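You operate a simulated robot arm through the tools that you are given. There is no shell and no other tool.

The job below is to be done with a simulated robot arm. You get a single attempt, and the scene is never put back.

TASK
Run the cross belt left at speed 1, bring the tracking pointer into the green band, then switch it off.
Fine: it must stay in the band; leave the other controls alone.

It is judged by the outcome, as a careful person would: the job done as asked, and still so three seconds after it is handed in. It fails if anything else is knocked over, pushed out of place, dropped, spilled or broken.

THE ROBOT
A 6-joint arm with a two-finger gripper, fixed in place. Base frame: the origin is at the foot of the arm, x ahead of it, y to its left, z up. Readings come in m, degrees, newtons and seconds.
Its first joint turns from -166.0 to 166.0 degrees. Payload 2.45 kg.
The TCP is the grasp point between the finger pads, 0.02 m short of the fingertips. In the tool frame z runs along the fingers and y along their closing line. The gripper opens to 0.14 m. The gripper's body begins 0.168 m behind the TCP.
Orientation is told as [roll, pitch, yaw] about the base's x, y, z axes, in that order, counted from this pose: with the fingers straight down and closing along the base's y, the tool's x points along the base's -x, its y along +y and its z along -z.

THE INTERFACE
- The arm moves only by the tool arm_command. Its argument "plan" is a list of rows, each an object (a shift or turn left out is 0, a gripper value left out holds the last) with "travel": the shift along the tool's x, y, z in m, a list of three; "dr": the turn, a rotation vector about the tool's x, y, z in degrees, a list of three. In form: [{"travel": [tx, ty, tz], "dr": [wx, wy, wz]}, ...]. A call has 1 to 20 rows; each row shifts and turns the commanded pose from where the row before left it, along the tool's axes as they then stand. "jaw" is the opening, from 0 (shut) to 1 (fully open), set as the call begins (left out, the last holds). Each row takes 0.2 s and may step no farther than 0.05 m and 8.6 degrees from the row before; otherwise, or with a gripper value out of range, the whole call is refused. Where a pose cannot be reached the arm comes as near as it can. A force on the tool above 90 N (or 10 N above the force at the start of the call, whichever is more), or a blocked arm, ends the call early, and 0.2 s more pass. Each finger travels about 0.045 m/s and halts on what it meets, pressing with about 27 N; the grip force reading is that of the motor and also rises with nothing between the fingers. The clock runs only during rows and for 0.2 s after the last one: add rows that do not move to give the fingers time. The reply holds the time, the measured pose of the TCP, the force on the tool along the base axes, the opening and the grip force, in the units named above and with some noise, with the torque about the TCP (base axes, N m) and any sound that the robot's microphone picked up.
- Cameras (640 x 400 px; columns grow to the right, rows downward): "scene" is fixed at [0.2203, -0.6503, 1.1213]; the picture's right is [0.90, -0.45, 0.00], its down [-0.08, -0.15, -0.99] and it looks along [0.44, 0.88, -0.17] (base axes); focal length 345 px, centre (320, 200). "wrist" rides on the gripper at [0.078, 0.011, -0.209] in the tool frame; the picture's right is [-0.14, 0.99, 0.00], its down [-0.92, -0.13, -0.37] and it looks along [-0.37, -0.05, 0.93] (tool axes); focal length 280 px, centre (320, 200). There is no depth. A picture from a camera that has moved, and an enlarged one, comes with that camera's place and axes in the base frame and with its lens.
- grab_frame(camera): a new picture of that camera. It takes no simulated time.
- inspect(camera, box): a new picture of the part [left, top, right, bottom] of that camera's present view, enlarged. It takes no simulated time.
- job_done(): hands the job in; it is judged then, once.

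Nothing tells you positions but the pictures and the camera data. Unless the task says otherwise, let go and move clear before handing in.

The tools are called after "Request:" as name(argument=value, ...) on one line, values as JSON. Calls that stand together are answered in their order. arm_command: Moves the arm, as the interface text tells. Its arguments: {"type":"object","properties":{"plan":{"type":"array","items":{"type":"object","properties":{"travel":{"type":"array","items":{"type":"number"}},"dr":{"type":"array","items":{"type":"number"}}}}},"jaw":{"type":"number"}},"required":["plan"]} The other tools are called the same way: grab_frame (camera) takes a picture; inspect (camera, box) takes an enlarged picture of a part of a camera's view; job_done () hands the job in.

At the start:

```text
time_s: 0.0
ee_pos: [0.6893, 0.1639, 1.0154]
tcp_rot: [0.0, -0.1, 0.0]
force: [-0.1, 1.0, 0.1]
moment: [0.05, -0.01, -0.01]
finger_gap: 0.1401
grasp_force: 0.0
```

scene: 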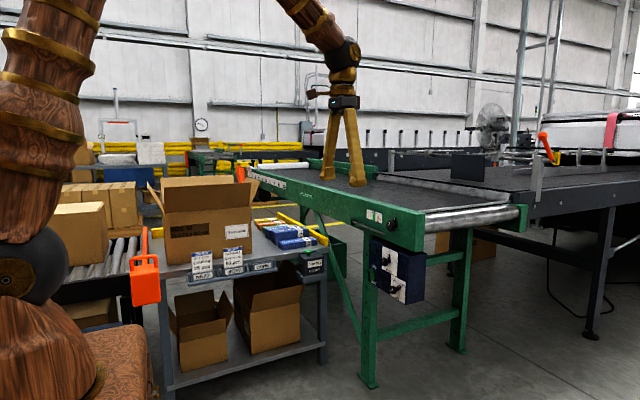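
wrist: 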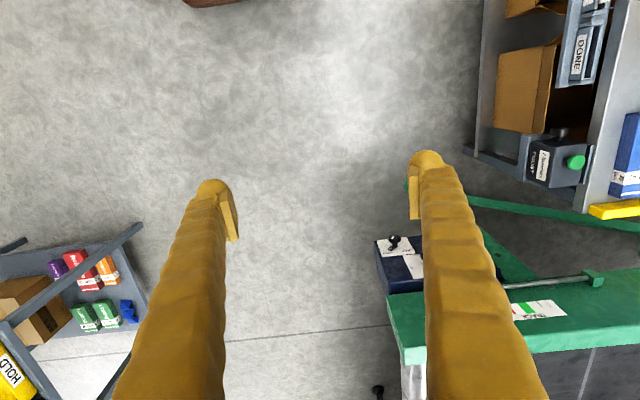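

I see a green-framed cross belt conveyor with a dark blue control box carrying knobs, and a tracking pointer label on the side. I'll zoom in to understand the controls before moving.

Request:
inspect(camera="scene", box=[340, 190, 460, 310])

Request:
inspect(camera="scene", box=[230, 140, 550, 280])

Request:
inspect(camera="wrist", box=[360, 200, 640, 400])

Request:
inspect(camera="scene", box=[180, 220, 340, 300])

```text
3.33 times, centred on (400, 250) of scene
camera zoom: at [0.2203, -0.6503, 1.1213], right [0.9, -0.45, 0.0], down [-0.08, -0.15, -0.99], along [0.44, 0.88, -0.17], focal length 1150 px, centre (53, 33)
```

zoom: 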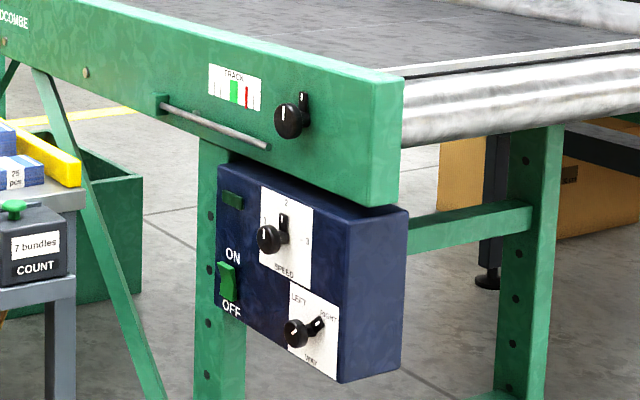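

```text
2.00 times, centred on (390, 210) of scene
camera zoom: at [0.2203, -0.6503, 1.1213], right [0.9, -0.45, 0.0], down [-0.08, -0.15, -0.99], along [0.44, 0.88, -0.17], focal length 690 px, centre (180, 180)
```

zoom: 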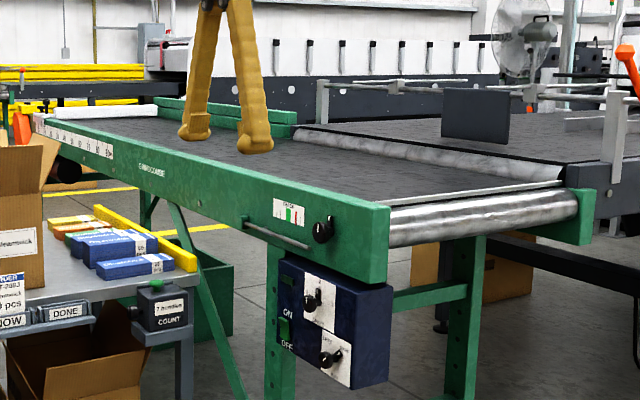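

```text
2.00 times, centred on (500, 300) of wrist
camera zoom: at [0.6111, 0.1738, 1.2239], right [0.14, 0.99, 0.0], down [0.92, -0.13, 0.37], along [0.37, -0.05, -0.93], focal length 561 px, centre (-40, 0)
```

zoom: 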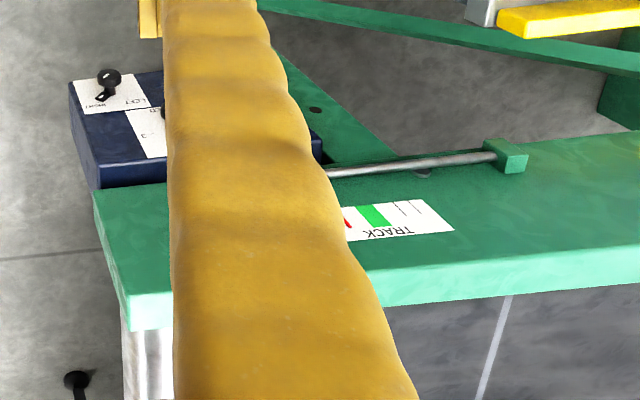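

```text
4.00 times, centred on (260, 260) of scene
camera zoom: at [0.2203, -0.6503, 1.1213], right [0.9, -0.45, 0.0], down [-0.08, -0.15, -0.99], along [0.44, 0.88, -0.17], focal length 1380 px, centre (560, -40)
```

zoom: 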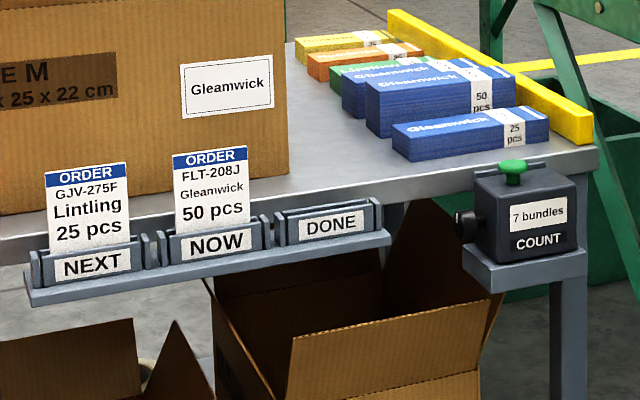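

The box seems to have an ON/OFF rocker, a speed selector and a left/right selector, with the TRACK gauge and its knob on the green rail above. I'll zoom in further to read the labels.

Request:
inspect(camera="scene", box=[374, 200, 404, 222])

Request:
inspect(camera="scene", box=[378, 220, 410, 246])

Request:
inspect(camera="scene", box=[376, 240, 416, 275])

Request:
inspect(camera="scene", box=[360, 205, 430, 280])

```text
16.00 times, centred on (389, 211) of scene
camera zoom: at [0.2203, -0.6503, 1.1213], right [0.9, -0.45, 0.0], down [-0.08, -0.15, -0.99], along [0.44, 0.88, -0.17], focal length 5520 px, centre (-784, 24)
```

zoom: 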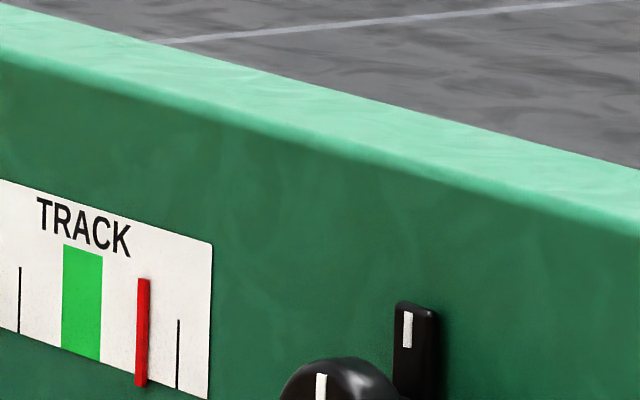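

```text
15.38 times, centred on (394, 233) of scene
camera zoom: at [0.2203, -0.6503, 1.1213], right [0.9, -0.45, 0.0], down [-0.08, -0.15, -0.99], along [0.44, 0.88, -0.17], focal length 5308 px, centre (-818, -308)
```

zoom: 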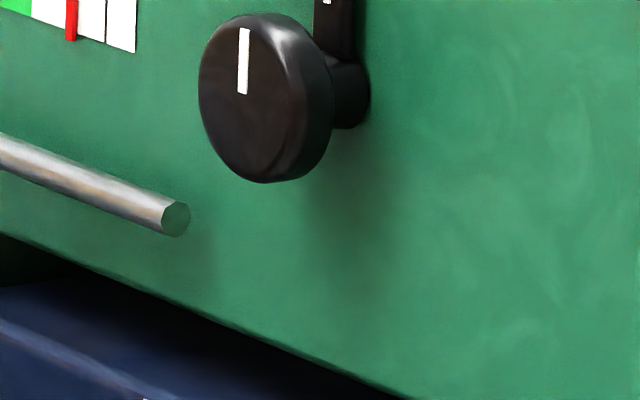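

```text
11.43 times, centred on (396, 258) of scene
camera zoom: at [0.2203, -0.6503, 1.1213], right [0.9, -0.45, 0.0], down [-0.08, -0.15, -0.99], along [0.44, 0.88, -0.17], focal length 3943 px, centre (-549, -457)
```

zoom: 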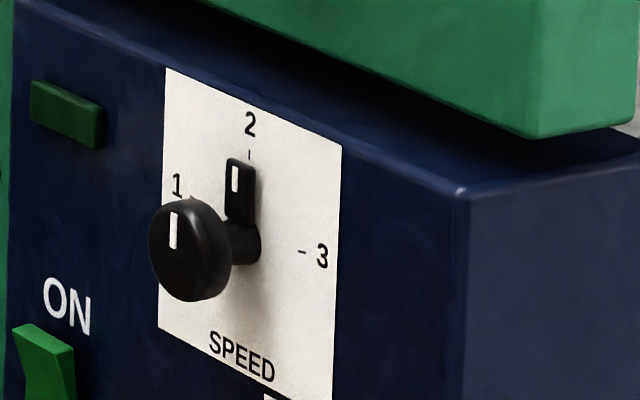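

```text
5.33 times, centred on (395, 242) of scene
camera zoom: at [0.2203, -0.6503, 1.1213], right [0.9, -0.45, 0.0], down [-0.08, -0.15, -0.99], along [0.44, 0.88, -0.17], focal length 1840 px, centre (-80, -27)
```

zoom: 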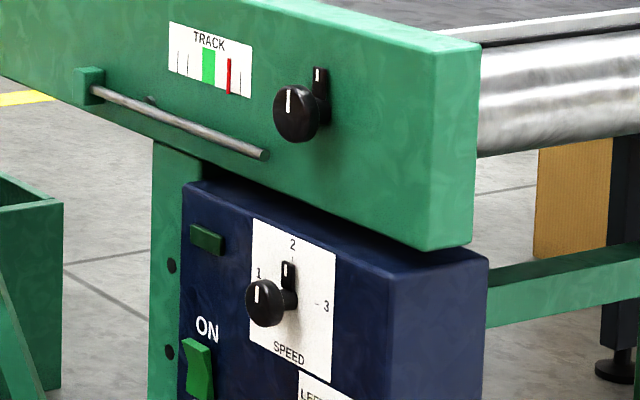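

Request:
inspect(camera="scene", box=[376, 265, 416, 310])

Request:
inspect(camera="scene", box=[376, 230, 420, 305])

Request:
inspect(camera="scene", box=[240, 150, 340, 230])

Request:
inspect(camera="wrist", box=[360, 220, 440, 300])

```text
8.89 times, centred on (396, 288) of scene
camera zoom: at [0.2203, -0.6503, 1.1213], right [0.9, -0.45, 0.0], down [-0.08, -0.15, -0.99], along [0.44, 0.88, -0.17], focal length 3067 px, centre (-356, -578)
```

zoom: 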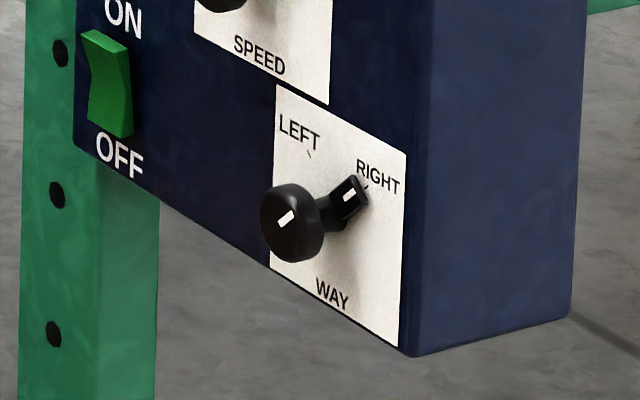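

```text
5.33 times, centred on (398, 268) of scene
camera zoom: at [0.2203, -0.6503, 1.1213], right [0.9, -0.45, 0.0], down [-0.08, -0.15, -0.99], along [0.44, 0.88, -0.17], focal length 1840 px, centre (-96, -160)
```

zoom: 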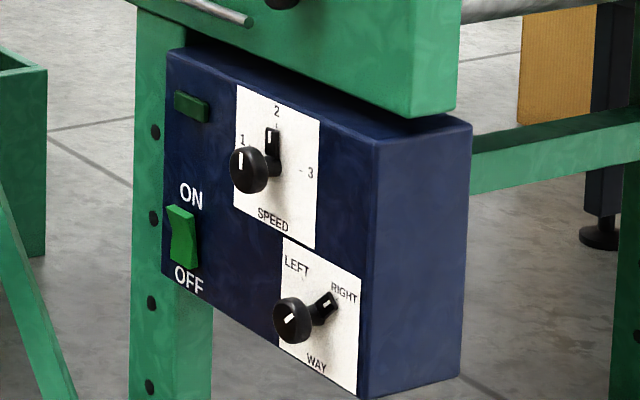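

```text
5.00 times, centred on (290, 190) of scene
camera zoom: at [0.2203, -0.6503, 1.1213], right [0.9, -0.45, 0.0], down [-0.08, -0.15, -0.99], along [0.44, 0.88, -0.17], focal length 1725 px, centre (470, 250)
```

zoom: 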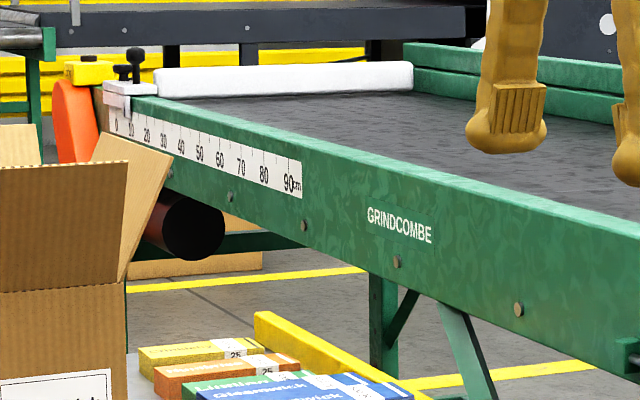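

```text
5.00 times, centred on (400, 260) of wrist
camera zoom: at [0.6111, 0.1738, 1.2239], right [0.14, 0.99, 0.0], down [0.92, -0.13, 0.37], along [0.37, -0.05, -0.93], focal length 1402 px, centre (-80, -100)
```

zoom: 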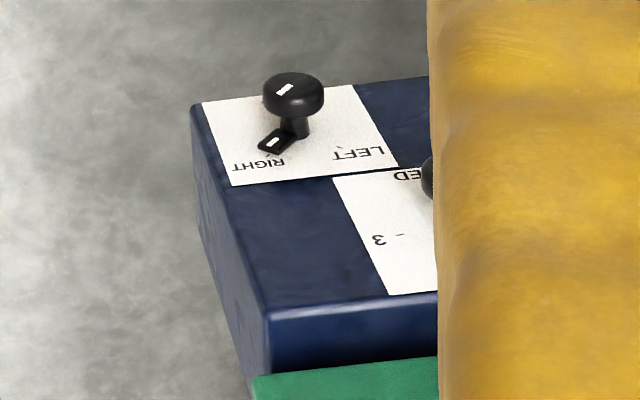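

The box has WAY (now at RIGHT), SPEED (now at 2) and an OFF rocker; the TRACK gauge's red pointer sits right of the green band, with its knob beside it. I place the box face at about x=1.036, with WAY near (y 0.32, z 0.56), SPEED near (0.375, 0.66), the rocker near (0.479, 0.567) and the TRACK knob near (0.364, 0.80). Next I'll turn the tool to point along +x at a standoff and look again.

Request:
arm_command(plan=[{"travel": [-0.0118, 0.0142, 0.018], "dr": [0, -8.18, 0]}, {"travel": [-0.0091, 0.0142, 0.0195], "dr": [0, -8.18, 0]}, {"travel": [-0.0063, 0.0142, 0.0206], "dr": [0, -8.18, 0]}, {"travel": [-0.0033, 0.0142, 0.0213], "dr": [0, -8.18, 0]}, {"travel": [-0.0002, 0.0142, 0.0215], "dr": [0, -8.18, 0]}, {"travel": [0.0029, 0.0142, 0.0213], "dr": [0, -8.18, 0]}, {"travel": [0.0059, 0.0142, 0.0207], "dr": [0, -8.18, 0]}, {"travel": [0.0088, 0.0142, 0.0197], "dr": [0, -8.18, 0]}, {"travel": [0.0115, 0.0142, 0.0182], "dr": [0, -8.18, 0]}, {"travel": [0.0139, 0.0142, 0.0164], "dr": [0, -8.18, 0]}, {"travel": [0.0161, 0.0142, 0.0143], "dr": [0, -8.18, 0]}, {"travel": [0, 0, 0]}], jaw=1)

```text
time_s: 2.6
ee_pos: [0.8601, 0.3608, 0.8775]
tcp_rot: [-74.4, -87.3, 73.5]
force: [0.5, 0.4, -0.8]
moment: [-0.01, 0.0, 0.03]
finger_gap: 0.1399
grasp_force: 0.0
out of reach, approached as far as the arm can: row 9, 10, 11
```

The arm reports partial reach limits and its pose differs from what I commanded. I'll take a picture and re-read the pose.

Request:
arm_command(plan=[{"travel": [0, 0, 0]}])

Request:
grab_frame(camera="scene")

Request:
grab_frame(camera="wrist")

```text
time_s: 3.0
ee_pos: [0.8596, 0.3604, 0.8759]
tcp_rot: [-73.3, -87.2, 72.4]
force: [0.3, -0.8, -0.3]
moment: [0.01, 0.0, 0.01]
finger_gap: 0.14
grasp_force: 0.1
```

```text
taken
```

scene: 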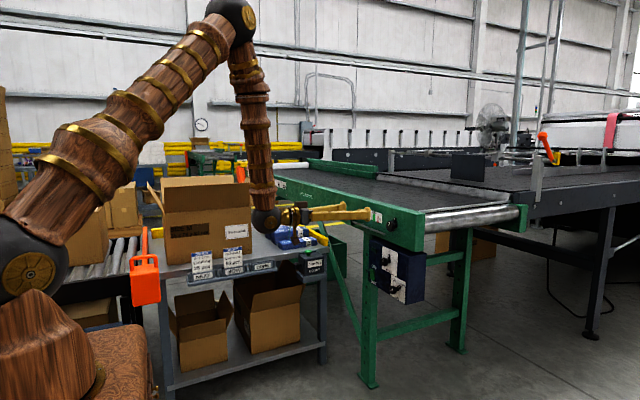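

```text
taken
camera wrist: at [0.6493, 0.3712, 0.8], right [0.02, 1.0, 0.09], down [-0.36, -0.08, 0.93], along [0.93, -0.05, 0.35], focal length 280 px, centre (320, 200)
```

wrist: 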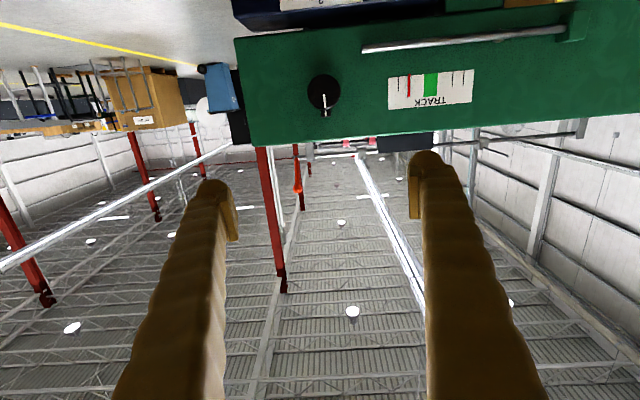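

The tool is now nearly horizontal and the wrist camera (upside down) shows the TRACK knob and gauge. I'll move forward and down a bit to get into comfortable reach and check how the pose follows.

Request:
arm_command(plan=[{"travel": [0.02, 0, 0.02]}, {"travel": [0.02, 0, 0.02]}, {"travel": [0.02, 0, 0.01]}, {"travel": [0.02, 0, 0]}, {"travel": [0, 0, 0]}, {"travel": [0, 0, 0]}])

Request:
grab_frame(camera="wrist")

```text
time_s: 4.4
ee_pos: [0.9158, 0.3635, 0.8042]
tcp_rot: [-74.1, -86.3, 72.8]
force: [-0.2, 0.3, 1.3]
moment: [-0.02, -0.01, 0.04]
finger_gap: 0.1403
grasp_force: 0.0
out of reach, approached as far as the arm can: row 3, 4
```

```text
taken
camera wrist: at [0.7051, 0.3739, 0.7283], right [0.02, 1.0, 0.08], down [-0.35, -0.06, 0.93], along [0.94, -0.05, 0.35], focal length 280 px, centre (320, 200)
```

wrist: 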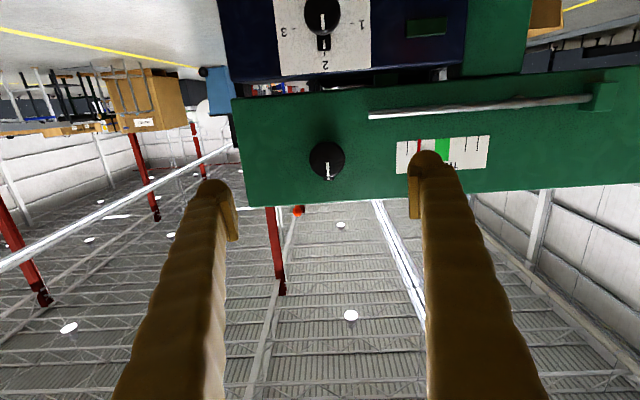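

The tool is almost horizontal (within a few degrees) and the TRACK knob, SPEED plate and gauge are visible ahead. I'll lower to the box's height to view all the controls straight on.

Request:
arm_command(plan=[{"travel": [0.036, -0.002, 0.0], "dr": [0, 0, 0.9]}, {"travel": [0.036, -0.002, 0.0], "dr": [0, 0, 0.9]}, {"travel": [0.036, -0.002, 0.0], "dr": [0, 0, 0.9]}, {"travel": [0.036, -0.002, 0.0], "dr": [0, 0, 0.9]}, {"travel": [0.036, -0.002, 0.0]}, {"travel": [0, 0, 0]}, {"travel": [0, 0, 0]}], jaw=0.5)

Request:
grab_frame(camera="wrist")

Request:
grab_frame(camera="scene")

```text
time_s: 6.0
ee_pos: [0.984, 0.4107, 0.6781]
tcp_rot: [-60.2, -87.1, 58.2]
force: [-0.4, 0.1, 0.0]
moment: [-0.02, 0.0, -0.01]
finger_gap: 0.0697
grasp_force: 0.0
out of reach, approached as far as the arm can: row 1, 2, 3, 4, 5
```

```text
taken
camera wrist: at [0.7734, 0.4255, 0.6031], right [0.04, 0.99, 0.09], down [-0.35, -0.07, 0.93], along [0.94, -0.07, 0.34], focal length 280 px, centre (320, 200)
```

wrist: 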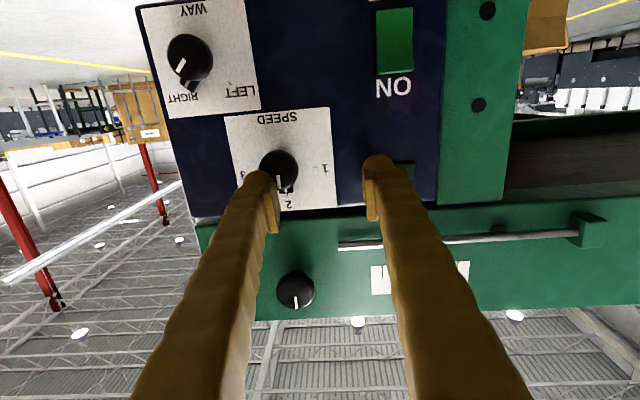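

```text
taken
```

scene: 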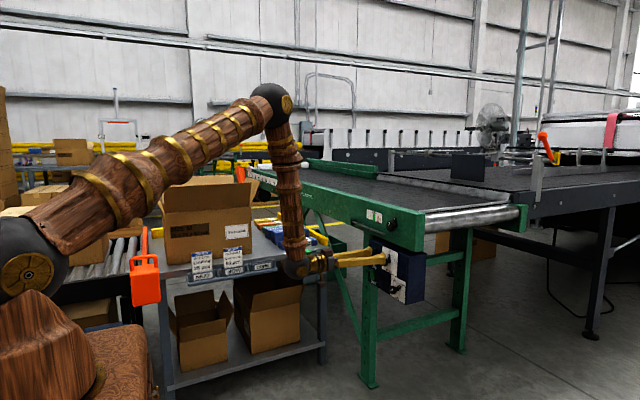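

The arm has a wrist bend limit (about 80° between forearm and tool), so a perfectly horizontal tool is not reachable low down; it drifted forward instead, but touched nothing. I'll tilt the tool a bit downward and back away from the panel.

Request:
arm_command(plan=[{"travel": [0, 0, -0.01], "dr": [0, 5, 0]}, {"travel": [0, 0, -0.02], "dr": [0, 5, 0]}, {"travel": [0, 0, -0.02]}, {"travel": [0, 0, 0]}, {"travel": [0, 0, 0]}])

Request:
grab_frame(camera="wrist")

```text
time_s: 7.2
ee_pos: [0.9334, 0.4127, 0.6839]
tcp_rot: [-10.8, -78.4, 8.6]
force: [0.5, -0.5, 0.5]
moment: [0.02, 0.03, 0.0]
finger_gap: 0.07
grasp_force: 0.1
```

```text
taken
camera wrist: at [0.7137, 0.4305, 0.6466], right [0.06, 0.99, 0.1], down [-0.18, -0.08, 0.98], along [0.98, -0.08, 0.18], focal length 280 px, centre (320, 200)
```

wrist: 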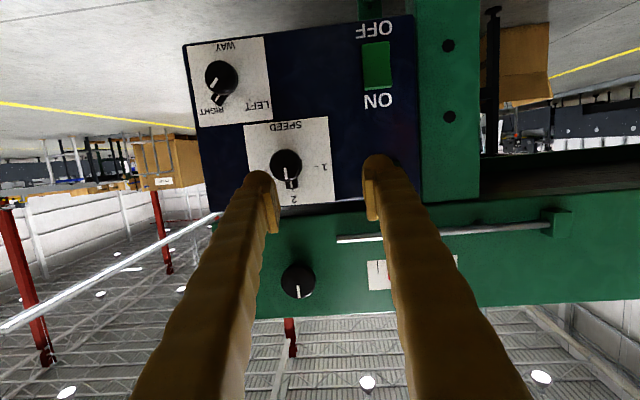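

The tool now tilts about 11° down and the relative motion works as expected; I have a frontal (upside-down) view of all controls. I'll zoom in for precise positions before approaching the WAY knob.

Request:
inspect(camera="wrist", box=[180, 20, 340, 120])

Request:
inspect(camera="wrist", box=[230, 110, 390, 210])

Request:
inspect(camera="wrist", box=[250, 200, 410, 300])

Request:
inspect(camera="wrist", box=[330, 10, 450, 120])

```text
4.00 times, centred on (260, 70) of wrist
camera zoom: at [0.7137, 0.4305, 0.6466], right [0.06, 0.99, 0.1], down [-0.18, -0.08, 0.98], along [0.98, -0.08, 0.18], focal length 1122 px, centre (560, 720)
```

zoom: 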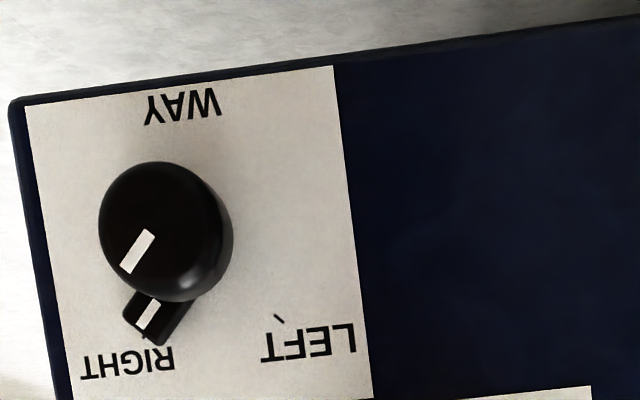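

```text
4.00 times, centred on (310, 160) of wrist
camera zoom: at [0.7137, 0.4305, 0.6466], right [0.06, 0.99, 0.1], down [-0.18, -0.08, 0.98], along [0.98, -0.08, 0.18], focal length 1122 px, centre (360, 360)
```

zoom: 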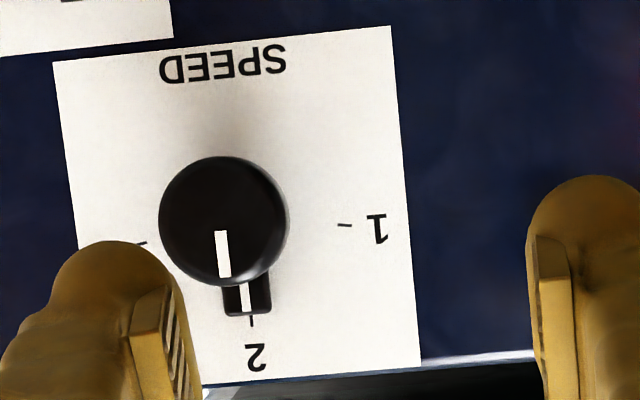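

```text
4.00 times, centred on (330, 250) of wrist
camera zoom: at [0.7137, 0.4305, 0.6466], right [0.06, 0.99, 0.1], down [-0.18, -0.08, 0.98], along [0.98, -0.08, 0.18], focal length 1122 px, centre (280, 0)
```

zoom: 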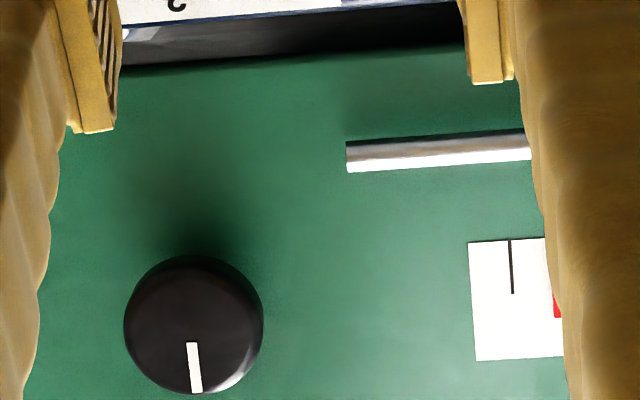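

```text
3.64 times, centred on (390, 65) of wrist
camera zoom: at [0.7137, 0.4305, 0.6466], right [0.06, 0.99, 0.1], down [-0.18, -0.08, 0.98], along [0.98, -0.08, 0.18], focal length 1020 px, centre (66, 691)
```

zoom: 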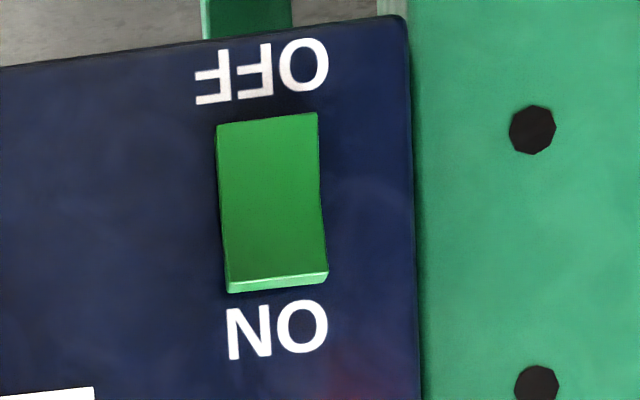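

I've refined the positions: WAY axis at about (y 0.319, z 0.566) with its head front at x≈1.006, SPEED at (0.375, 0.660), rocker at (0.479, 0.545–0.593) and TRACK at (0.369, 0.801). Next I'll move in front of the WAY knob and roll the gripper 45° so its fingers straddle the knob.

Request:
arm_command(plan=[{"travel": [0.0269, -0.0222, 0.0115]}, {"travel": [0.0269, -0.0222, 0.0115]}, {"travel": [0.0269, -0.0222, 0.0115]}, {"travel": [0.0269, -0.0222, 0.0115]}, {"dr": [-2.4, 0, 0]}, {"dr": [0, 0, 7.8]}, {"dr": [0, 0, 7.8]}, {"dr": [0, 0, 7.8]}, {"dr": [0, 0, 7.8]}, {"dr": [0, 0, 7.8]}, {"dr": [0, 0, 7.8]}, {"travel": [0, 0, 0]}])

Request:
grab_frame(camera="wrist")

Request:
inspect(camera="scene", box=[260, 190, 460, 315])

```text
time_s: 9.8
ee_pos: [0.9981, 0.352, 0.5974]
tcp_rot: [-17.9, -77.7, 15.1]
force: [-0.5, 0.3, 0.5]
moment: [-0.05, 0.01, 0.0]
finger_gap: 0.0704
grasp_force: 0.0
out of reach, approached as far as the arm can: row 1, 2, 3, 4, 5, 6, 7, 8, 9, 10, 11
```

```text
taken
camera wrist: at [0.777, 0.3702, 0.5618], right [0.07, 1.0, 0.07], down [-0.18, -0.06, 0.98], along [0.98, -0.08, 0.17], focal length 280 px, centre (320, 200)
```

wrist: 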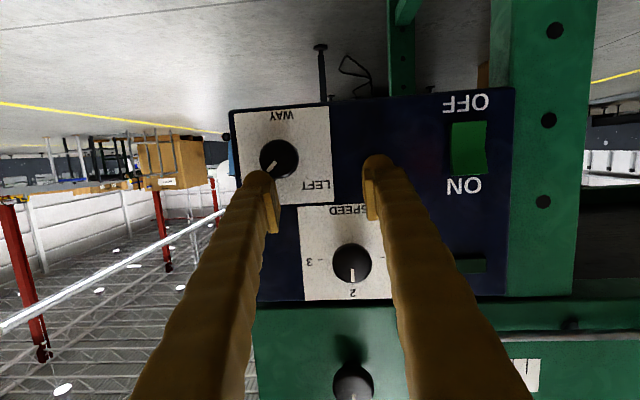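

```text
3.20 times, centred on (360, 252) of scene
camera zoom: at [0.2203, -0.6503, 1.1213], right [0.9, -0.45, 0.0], down [-0.08, -0.15, -0.99], along [0.44, 0.88, -0.17], focal length 1104 px, centre (192, 32)
```

zoom: 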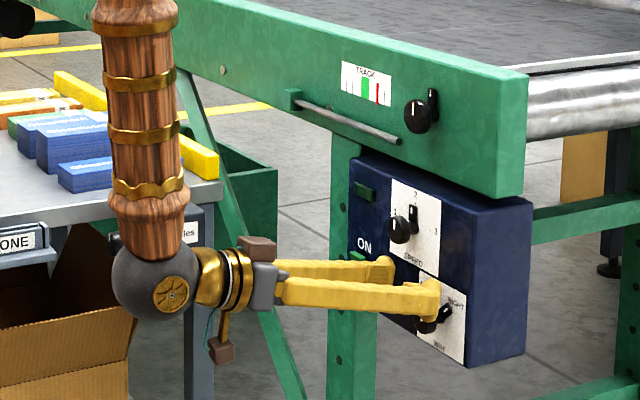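

The roll didn't happen – a wrist limit blocks positive roll – but turning both selectors counter-clockwise only needs negative roll, so I'll work with that. First I'll back straight off from the panel with a little more tilt, then test a small negative roll.

Request:
arm_command(plan=[{"travel": [0, 0, -0.02], "dr": [0, 3, 0]}, {"travel": [0, 0, -0.02], "dr": [0, 3, 0]}, {"travel": [0, 0, 0]}])

Request:
arm_command(plan=[{"dr": [0, 0, -5]}, {"dr": [0, 0, -5]}, {"travel": [0, 0, 0]}])

```text
time_s: 10.6
ee_pos: [0.9577, 0.3542, 0.6052]
tcp_rot: [-12.2, -71.8, 9.0]
force: [-0.2, -0.1, -0.3]
moment: [-0.02, -0.02, 0.0]
finger_gap: 0.07
grasp_force: 0.0
```

```text
time_s: 11.4
ee_pos: [0.9571, 0.3559, 0.6058]
tcp_rot: [-37.1, -67.6, 35.8]
force: [-1.1, 0.1, -0.5]
moment: [0.0, -0.01, 0.01]
finger_gap: 0.07
grasp_force: 0.0
```

Negative roll works. I'll now check whether positive roll past zero is available at this tilt, since that tells me my roll range.

Request:
arm_command(plan=[{"dr": [0, 0, 6]}, {"dr": [0, 0, 6]}, {"dr": [0, 0, 6]}, {"dr": [0, 0, 6]}, {"travel": [0, 0, 0]}])

```text
time_s: 12.6
ee_pos: [0.9651, 0.359, 0.6093]
tcp_rot: [-9.0, -71.8, 5.3]
force: [-0.1, 0.5, 0.0]
moment: [0.01, 0.0, 0.02]
finger_gap: 0.0698
grasp_force: 0.0
out of reach, approached as far as the arm can: row 2, 3, 4
```

Positive roll stops at about -3°, so I start there and go negative. I'll test the full ~-88° roll in free space before touching a knob.

Request:
arm_command(plan=[{"travel": [0, 0, -0.01], "dr": [0, 0, -8]}, {"dr": [0, 0, -8]}, {"dr": [0, 0, -8]}, {"dr": [0, 0, -8]}, {"dr": [0, 0, -8]}, {"dr": [0, 0, -8]}, {"dr": [0, 0, -8]}, {"dr": [0, 0, -8]}, {"dr": [0, 0, -8]}, {"dr": [0, 0, -8]}, {"dr": [0, 0, -8]}, {"travel": [0, 0, 0]}])

Request:
grab_frame(camera="wrist")

Request:
grab_frame(camera="scene")

```text
time_s: 15.2
ee_pos: [0.9565, 0.361, 0.6129]
tcp_rot: [-72.2, 1.0, 86.1]
force: [-0.4, 0.3, 0.1]
moment: [0.0, 0.01, -0.05]
finger_gap: 0.0699
grasp_force: 0.0
```

```text
taken
camera wrist: at [0.7482, 0.2977, 0.6674], right [-0.3, 0.14, -0.94], down [-0.25, 0.94, 0.22], along [0.92, 0.3, -0.24], focal length 280 px, centre (320, 200)
```

wrist: 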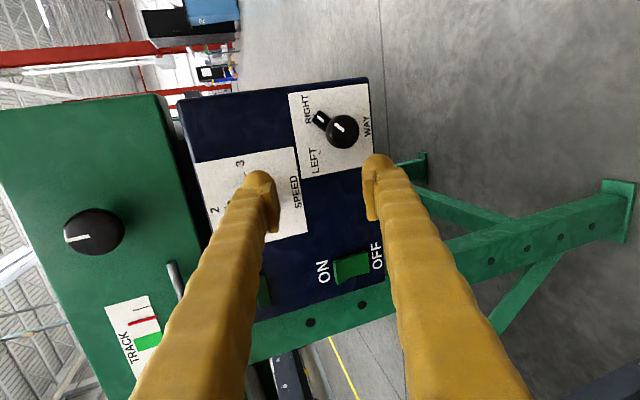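

```text
taken
```

scene: 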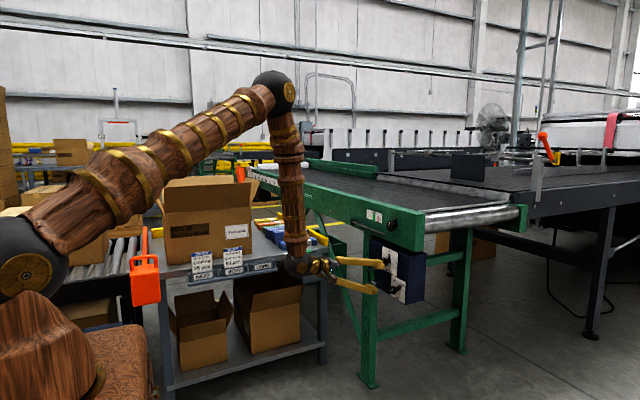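

The roll of -88° is reachable freely. I'll check that I can also reduce the tilt here and go a bit further in roll, so the grip stays square to the knobs.

Request:
arm_command(plan=[{"dr": [4, -2, 0]}, {"dr": [4, -2, 0]}, {"dr": [4, 0, 0]}, {"dr": [0, 0, -8]}, {"dr": [0, 0, -8]}, {"travel": [0, 0, 0]}])

```text
time_s: 16.6
ee_pos: [0.9545, 0.3606, 0.6134]
tcp_rot: [-83.8, 15.9, 91.7]
force: [-0.8, -0.2, 0.1]
moment: [-0.01, 0.02, -0.01]
finger_gap: 0.07
grasp_force: 0.0
```

Tilt can be reduced to 6° at this roll, so it's only the roll that is limited. I'll position in front of the WAY knob, roll to about -20° with the gripper narrowed, and check alignment.

Request:
arm_command(plan=[{"travel": [0.014, 0.026, 0.0022]}, {"travel": [0.014, 0.026, 0.0022]}, {"dr": [0, 0, 7]}, {"dr": [0, 0, 7]}, {"dr": [0, 0, 7]}, {"dr": [0, 0, 7]}, {"dr": [0, 0, 7]}, {"dr": [0, 0, 7]}, {"dr": [0, 0, 7]}, {"dr": [0, 0, 7]}, {"dr": [0, 0, 7]}, {"dr": [0, 0, 7]}, {"dr": [0, 0, 7]}, {"dr": [0, 0, 7]}, {"travel": [0, 0, 0]}], jaw=0.4)

Request:
grab_frame(camera="wrist")

```text
time_s: 19.8
ee_pos: [0.955, 0.3205, 0.5702]
tcp_rot: [-74.4, -67.5, 75.5]
force: [0.1, 1.4, -0.2]
moment: [0.02, 0.04, 0.03]
finger_gap: 0.056
grasp_force: 0.0
```

```text
taken
camera wrist: at [0.7395, 0.3011, 0.5149], right [-0.02, 0.97, -0.24], down [-0.27, 0.22, 0.94], along [0.96, 0.09, 0.26], focal length 280 px, centre (320, 200)
```

wrist: 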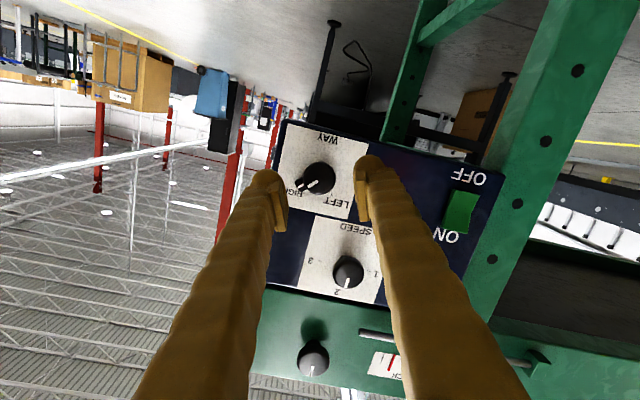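

The knob head sits right on the tool axis between the fingers. I'll advance 45 mm so the fingertips straddle the head without reaching the lever, then look before closing.

Request:
arm_command(plan=[{"travel": [0, 0, 0.015]}, {"travel": [0, 0, 0.015]}, {"travel": [0, 0, 0.015]}, {"travel": [0, 0, 0]}])

Request:
inspect(camera="scene", box=[350, 240, 430, 310])

Request:
inspect(camera="wrist", box=[240, 120, 400, 240])

```text
time_s: 20.8
ee_pos: [1.0006, 0.3194, 0.566]
tcp_rot: [-74.5, -67.3, 75.5]
force: [1.1, 0.2, 0.3]
moment: [0.03, -0.01, 0.0]
finger_gap: 0.0558
grasp_force: 0.0
```

```text
5.71 times, centred on (390, 275) of scene
camera zoom: at [0.2203, -0.6503, 1.1213], right [0.9, -0.45, 0.0], down [-0.08, -0.15, -0.99], along [0.44, 0.88, -0.17], focal length 1972 px, centre (-80, -229)
```

zoom: 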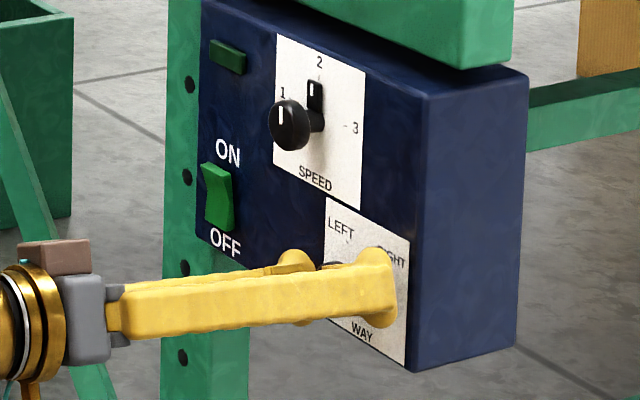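

```text
3.33 times, centred on (320, 180) of wrist
camera zoom: at [0.7846, 0.3006, 0.5118], right [-0.02, 0.97, -0.24], down [-0.27, 0.23, 0.94], along [0.96, 0.09, 0.26], focal length 935 px, centre (320, 267)
```

zoom: 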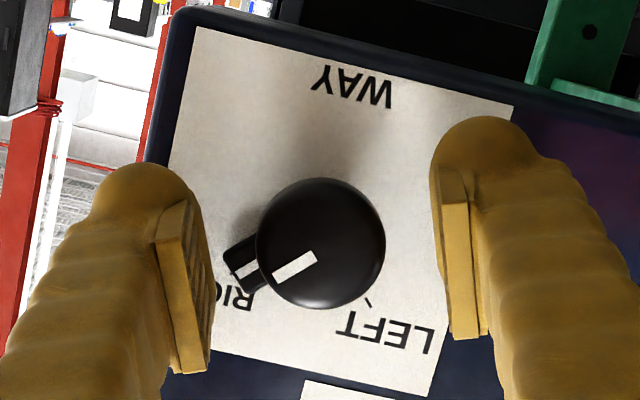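

The knob head is centred between the pads, and no force is registered. I'll close the gripper on it.

Request:
arm_command(plan=[{"travel": [0, 0, 0]}, {"travel": [0, 0, 0]}, {"travel": [0, 0, 0]}, {"travel": [0, 0, 0]}], jaw=0)

Request:
inspect(camera="wrist", box=[240, 120, 400, 240])

```text
time_s: 21.8
ee_pos: [1.0003, 0.3181, 0.5667]
tcp_rot: [-74.3, -67.2, 75.5]
force: [9.1, -0.2, -3.9]
moment: [0.01, -0.21, -0.62]
finger_gap: 0.0303
grasp_force: 44.8
```

```text
3.33 times, centred on (320, 180) of wrist
camera zoom: at [0.7847, 0.3004, 0.5118], right [-0.02, 0.97, -0.24], down [-0.27, 0.23, 0.94], along [0.96, 0.09, 0.26], focal length 935 px, centre (320, 267)
```

zoom: 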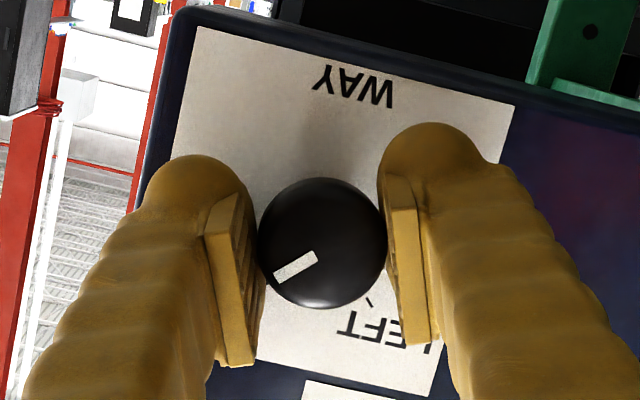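

The gripper holds the knob head (gap 30 mm). I'll turn it counter-clockwise in steps, starting with 45°.

Request:
arm_command(plan=[{"dr": [0, 0, -7.5]}, {"dr": [0, 0, -7.5]}, {"dr": [0, 0, -7.5]}, {"dr": [0, 0, -7.5]}, {"dr": [0, 0, -7.5]}, {"dr": [0, 0, -7.5]}])

Request:
inspect(camera="wrist", box=[240, 120, 400, 240])

```text
time_s: 23.2
ee_pos: [1.0008, 0.3186, 0.5672]
tcp_rot: [-83.7, -22.8, 87.3]
force: [-17.6, -26.8, 37.3]
moment: [0.05, -0.36, -0.81]
finger_gap: 0.0303
grasp_force: 44.5
```

```text
3.33 times, centred on (320, 180) of wrist
camera zoom: at [0.788, 0.2517, 0.5477], right [-0.09, 0.51, -0.85], down [-0.32, 0.8, 0.51], along [0.94, 0.31, 0.09], focal length 935 px, centre (320, 267)
```

zoom: 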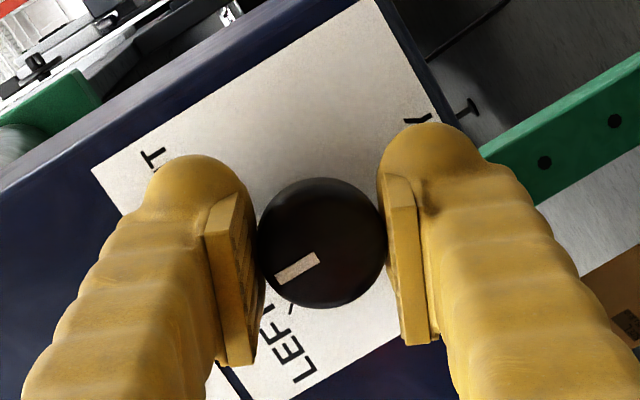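

The knob follows the gripper (mark stays fixed between the fingers), though a side force of ~45 N along the closing line has built up. I'll continue in smaller steps with a small sideways correction.

Request:
arm_command(plan=[{"travel": [0, -0.001, 0], "dr": [0, 0, -5]}, {"travel": [0, 0, 0], "dr": [0, 0, -5]}])

```text
time_s: 23.8
ee_pos: [1.0002, 0.3204, 0.5681]
tcp_rot: [-84.0, -12.9, 88.6]
force: [-26.0, -22.5, 41.0]
moment: [0.05, -0.54, -0.79]
finger_gap: 0.0304
grasp_force: 44.7
```

The turn continues and the side force is steady near 45 N. I'll ease it with a small shift before continuing.

Request:
arm_command(plan=[{"travel": [0, -0.0015, -0.001]}])

```text
time_s: 24.2
ee_pos: [1.0001, 0.3186, 0.5677]
tcp_rot: [-84.0, -13.0, 88.6]
force: [16.3, -8.5, 15.1]
moment: [-0.03, -0.19, -0.11]
finger_gap: 0.0303
grasp_force: 45.0
```

The force dropped nicely. The lever should now be about 10° left of vertical; I'll continue the remaining ~35° in steps.

Request:
arm_command(plan=[{"travel": [0, -0.0003, 0], "dr": [0, 0, -5]}, {"travel": [0, -0.0002, 0], "dr": [0, 0, -5]}, {"travel": [0, -0.0002, 0], "dr": [0, 0, -5]}, {"travel": [0, -0.0002, 0], "dr": [0, 0, -5]}])

Request:
inspect(camera="wrist", box=[240, 120, 400, 240])

```text
time_s: 25.2
ee_pos: [0.998, 0.3213, 0.5687]
tcp_rot: [-83.8, 7.0, 90.8]
force: [-10.2, 11.6, 0.7]
moment: [-0.03, -0.17, -0.21]
finger_gap: 0.0298
grasp_force: 44.7
```

```text
3.33 times, centred on (320, 180) of wrist
camera zoom: at [0.7907, 0.2402, 0.5885], right [-0.11, 0.01, -0.99], down [-0.37, 0.93, 0.05], along [0.92, 0.37, -0.09], focal length 935 px, centre (320, 267)
```

zoom: 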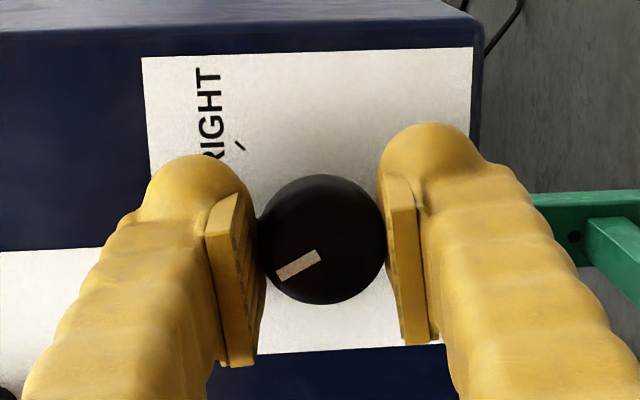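

Forces are low and the mark still follows the gripper. I'll turn the last 15° to the LEFT position.

Request:
arm_command(plan=[{"travel": [0, -0.0001, 0], "dr": [0, 0, -5]}, {"travel": [0, 0, 0], "dr": [0, 0, -5]}, {"travel": [0, 0, 0], "dr": [0, 0, -5]}, {"travel": [0, 0, 0]}])

Request:
inspect(camera="wrist", box=[240, 120, 400, 240])

Request:
inspect(camera="scene", box=[360, 230, 430, 310])

```text
time_s: 26.2
ee_pos: [0.9992, 0.3176, 0.5686]
tcp_rot: [-83.5, 21.9, 92.3]
force: [-46.8, 14.9, -0.2]
moment: [0.0, -0.01, 0.4]
finger_gap: 0.03
grasp_force: 46.0
```

```text
3.33 times, centred on (320, 180) of wrist
camera zoom: at [0.793, 0.2423, 0.6091], right [-0.1, -0.24, -0.96], down [-0.39, 0.9, -0.19], along [0.92, 0.36, -0.19], focal length 935 px, centre (320, 267)
```

zoom: 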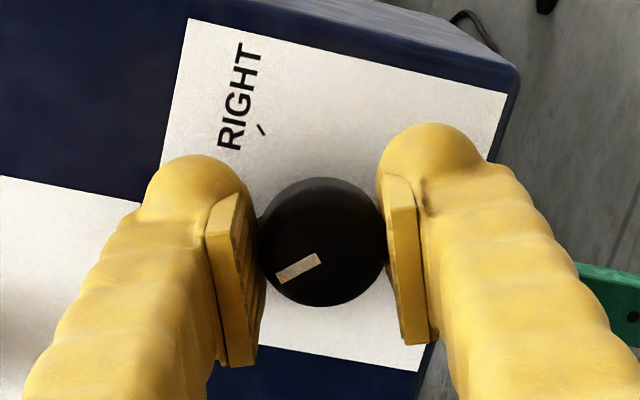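

```text
5.00 times, centred on (395, 270) of scene
camera zoom: at [0.2203, -0.6503, 1.1213], right [0.9, -0.45, 0.0], down [-0.08, -0.15, -0.99], along [0.44, 0.88, -0.17], focal length 1725 px, centre (-55, -150)
```

zoom: 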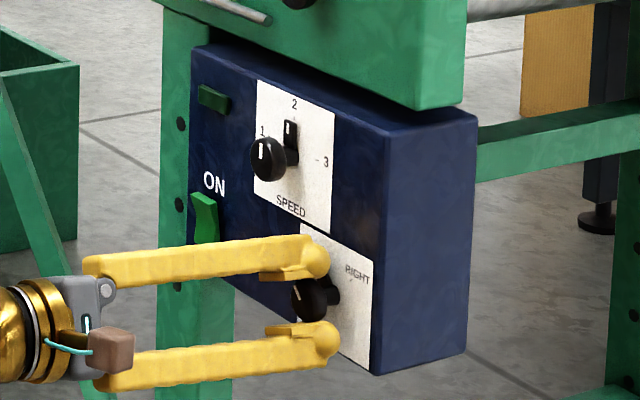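

The mark now points up-left toward LEFT after a full 90° turn. I'll ease off, open, back away and verify.

Request:
arm_command(plan=[{"travel": [0, 0, -0.001]}, {"travel": [0, 0, 0]}])

Request:
arm_command(plan=[{"travel": [0, 0, 0]}, {"travel": [0, 0, 0]}, {"travel": [0, 0, 0]}, {"travel": [0, 0, -0.015]}, {"travel": [0, 0, -0.02]}, {"travel": [0, 0, -0.02]}, {"travel": [0, 0, 0]}], jaw=0.4)

Request:
inspect(camera="wrist", box=[220, 80, 420, 220])

Request:
inspect(camera="scene", box=[360, 200, 430, 310])

```text
time_s: 26.8
ee_pos: [0.9991, 0.3183, 0.5691]
tcp_rot: [-83.5, 21.8, 92.3]
force: [-3.3, 25.9, -22.8]
moment: [0.01, 0.2, 0.41]
finger_gap: 0.03
grasp_force: 45.0
```

```text
time_s: 28.4
ee_pos: [0.9427, 0.3183, 0.5756]
tcp_rot: [-83.6, 21.8, 92.3]
force: [-0.1, -1.1, 0.0]
moment: [0.0, 0.0, 0.0]
finger_gap: 0.0558
grasp_force: 0.0
```

```text
2.86 times, centred on (320, 150) of wrist
camera zoom: at [0.7378, 0.2416, 0.6156], right [-0.1, -0.24, -0.96], down [-0.39, 0.9, -0.19], along [0.92, 0.36, -0.18], focal length 801 px, centre (320, 343)
```

zoom: 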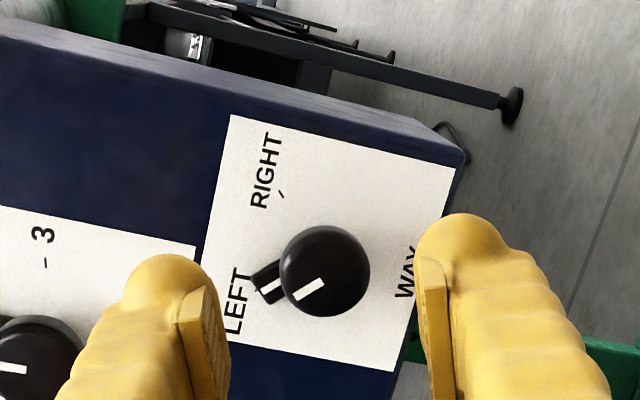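

```text
3.64 times, centred on (395, 255) of scene
camera zoom: at [0.2203, -0.6503, 1.1213], right [0.9, -0.45, 0.0], down [-0.08, -0.15, -0.99], along [0.44, 0.88, -0.17], focal length 1255 px, centre (47, 0)
```

zoom: 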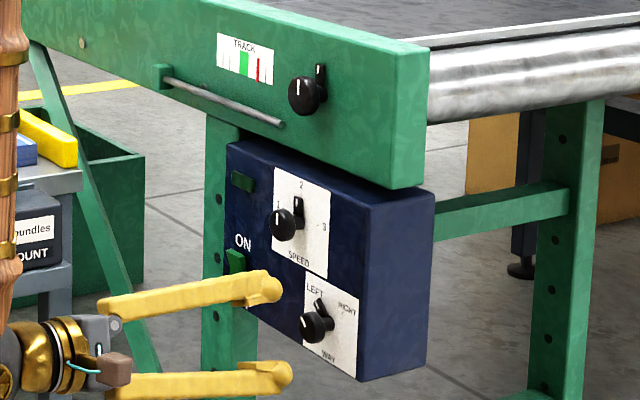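

WAY is now at LEFT, cleanly on its mark. Next I'll go to the SPEED knob's pregrasp (y 0.375, z 0.665), rolling back to about -20°.

Request:
arm_command(plan=[{"travel": [-0.0061, -0.035, 0.0009]}, {"travel": [-0.0061, -0.035, 0.0009]}, {"travel": [-0.0061, -0.035, 0.0009]}, {"dr": [0, 0, 7.6]}, {"dr": [0, 0, 7.6]}, {"dr": [0, 0, 7.6]}, {"dr": [0, 0, 7.6]}, {"dr": [0, 0, 7.6]}, {"dr": [0, 0, 7.6]}, {"dr": [0, 0, 7.6]}, {"dr": [0, 0, 7.6]}, {"dr": [0, 0, 7.6]}, {"dr": [0, 0, 7.6]}, {"dr": [0, 0, 7.6]}, {"dr": [0, 0, 7.6]}, {"travel": [0, 0, 0]}])

Request:
inspect(camera="wrist", box=[200, 80, 440, 260])

```text
time_s: 31.8
ee_pos: [0.9555, 0.3751, 0.6657]
tcp_rot: [-73.6, -68.5, 74.6]
force: [0.5, 0.2, 0.5]
moment: [0.03, 0.03, -0.02]
finger_gap: 0.0562
grasp_force: 0.2
```

```text
2.22 times, centred on (320, 170) of wrist
camera zoom: at [0.7401, 0.3576, 0.6098], right [-0.02, 0.98, -0.22], down [-0.27, 0.21, 0.94], along [0.96, 0.08, 0.26], focal length 623 px, centre (320, 267)
```

zoom: 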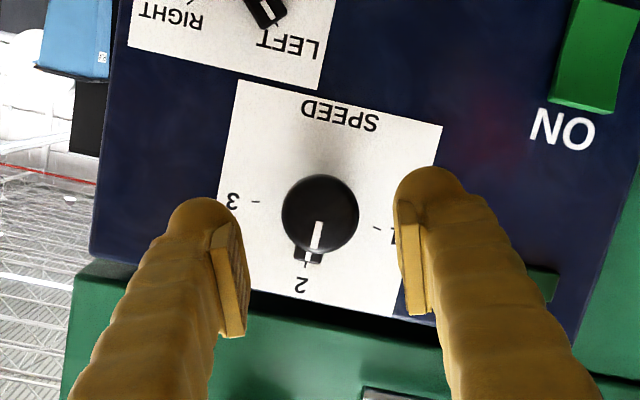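

Aligned again: the SPEED head is exactly on the tool axis. I'll advance 45 mm and close.

Request:
arm_command(plan=[{"travel": [0, 0, 0.015]}, {"travel": [0, 0, 0.015]}, {"travel": [0, 0, 0.015]}, {"travel": [0, 0, 0]}])

Request:
inspect(camera="wrist", box=[240, 120, 400, 240])

```text
time_s: 32.8
ee_pos: [1.0009, 0.3762, 0.6599]
tcp_rot: [-73.5, -68.6, 74.6]
force: [0.1, 0.3, 0.1]
moment: [0.02, 0.03, -0.01]
finger_gap: 0.0559
grasp_force: 0.0
```

```text
3.33 times, centred on (320, 180) of wrist
camera zoom: at [0.7846, 0.3576, 0.6053], right [-0.02, 0.97, -0.22], down [-0.27, 0.21, 0.94], along [0.96, 0.08, 0.26], focal length 935 px, centre (320, 267)
```

zoom: 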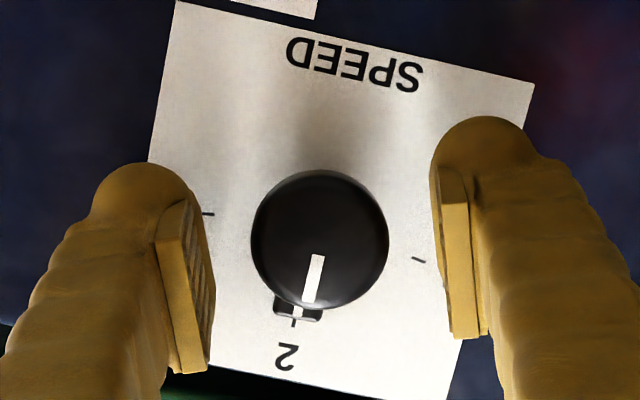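

The SPEED head is centred between the pads. Closing on it now.

Request:
arm_command(plan=[{"travel": [0, 0, 0]}, {"travel": [0, 0, 0]}, {"travel": [0, 0, 0]}, {"travel": [0, 0, 0]}], jaw=0)

Request:
arm_command(plan=[{"dr": [0, 0, -6]}, {"dr": [0, 0, -6]}, {"dr": [0, 0, -6]}, {"dr": [0, 0, -6]}])

```text
time_s: 33.8
ee_pos: [1.0017, 0.3753, 0.6608]
tcp_rot: [-73.6, -68.5, 74.6]
force: [3.6, -0.6, -2.6]
moment: [0.0, 0.05, 0.09]
finger_gap: 0.0326
grasp_force: 45.2
```

```text
time_s: 34.8
ee_pos: [1.0007, 0.3737, 0.6609]
tcp_rot: [-81.7, -44.8, 83.9]
force: [-31.8, -8.5, 18.9]
moment: [-0.02, 0.08, -0.48]
finger_gap: 0.0323
grasp_force: 45.1
```

The knob is turning with moderate forces; I'll ease slightly and continue toward 1.

Request:
arm_command(plan=[{"travel": [0, -0.0007, -0.0007], "dr": [0, 0, -6]}, {"travel": [0, -0.0003, 0], "dr": [0, 0, -6]}, {"travel": [0, -0.0002, 0], "dr": [0, 0, -6]}, {"travel": [0, -0.0002, 0], "dr": [0, 0, -6]}])

Request:
inspect(camera="wrist", box=[240, 120, 400, 240])

```text
time_s: 35.8
ee_pos: [0.9995, 0.3732, 0.6615]
tcp_rot: [-83.6, -21.0, 87.7]
force: [7.7, 10.9, -7.6]
moment: [0.0, 0.1, -0.19]
finger_gap: 0.0321
grasp_force: 45.2
```

```text
3.33 times, centred on (320, 180) of wrist
camera zoom: at [0.7879, 0.3054, 0.644], right [-0.09, 0.49, -0.87], down [-0.32, 0.81, 0.49], along [0.94, 0.32, 0.08], focal length 935 px, centre (320, 267)
```

zoom: 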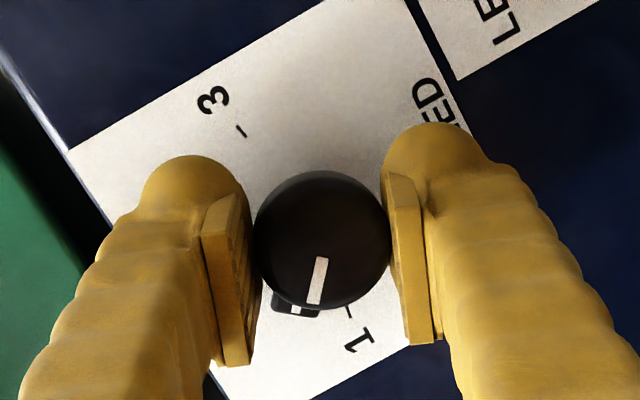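

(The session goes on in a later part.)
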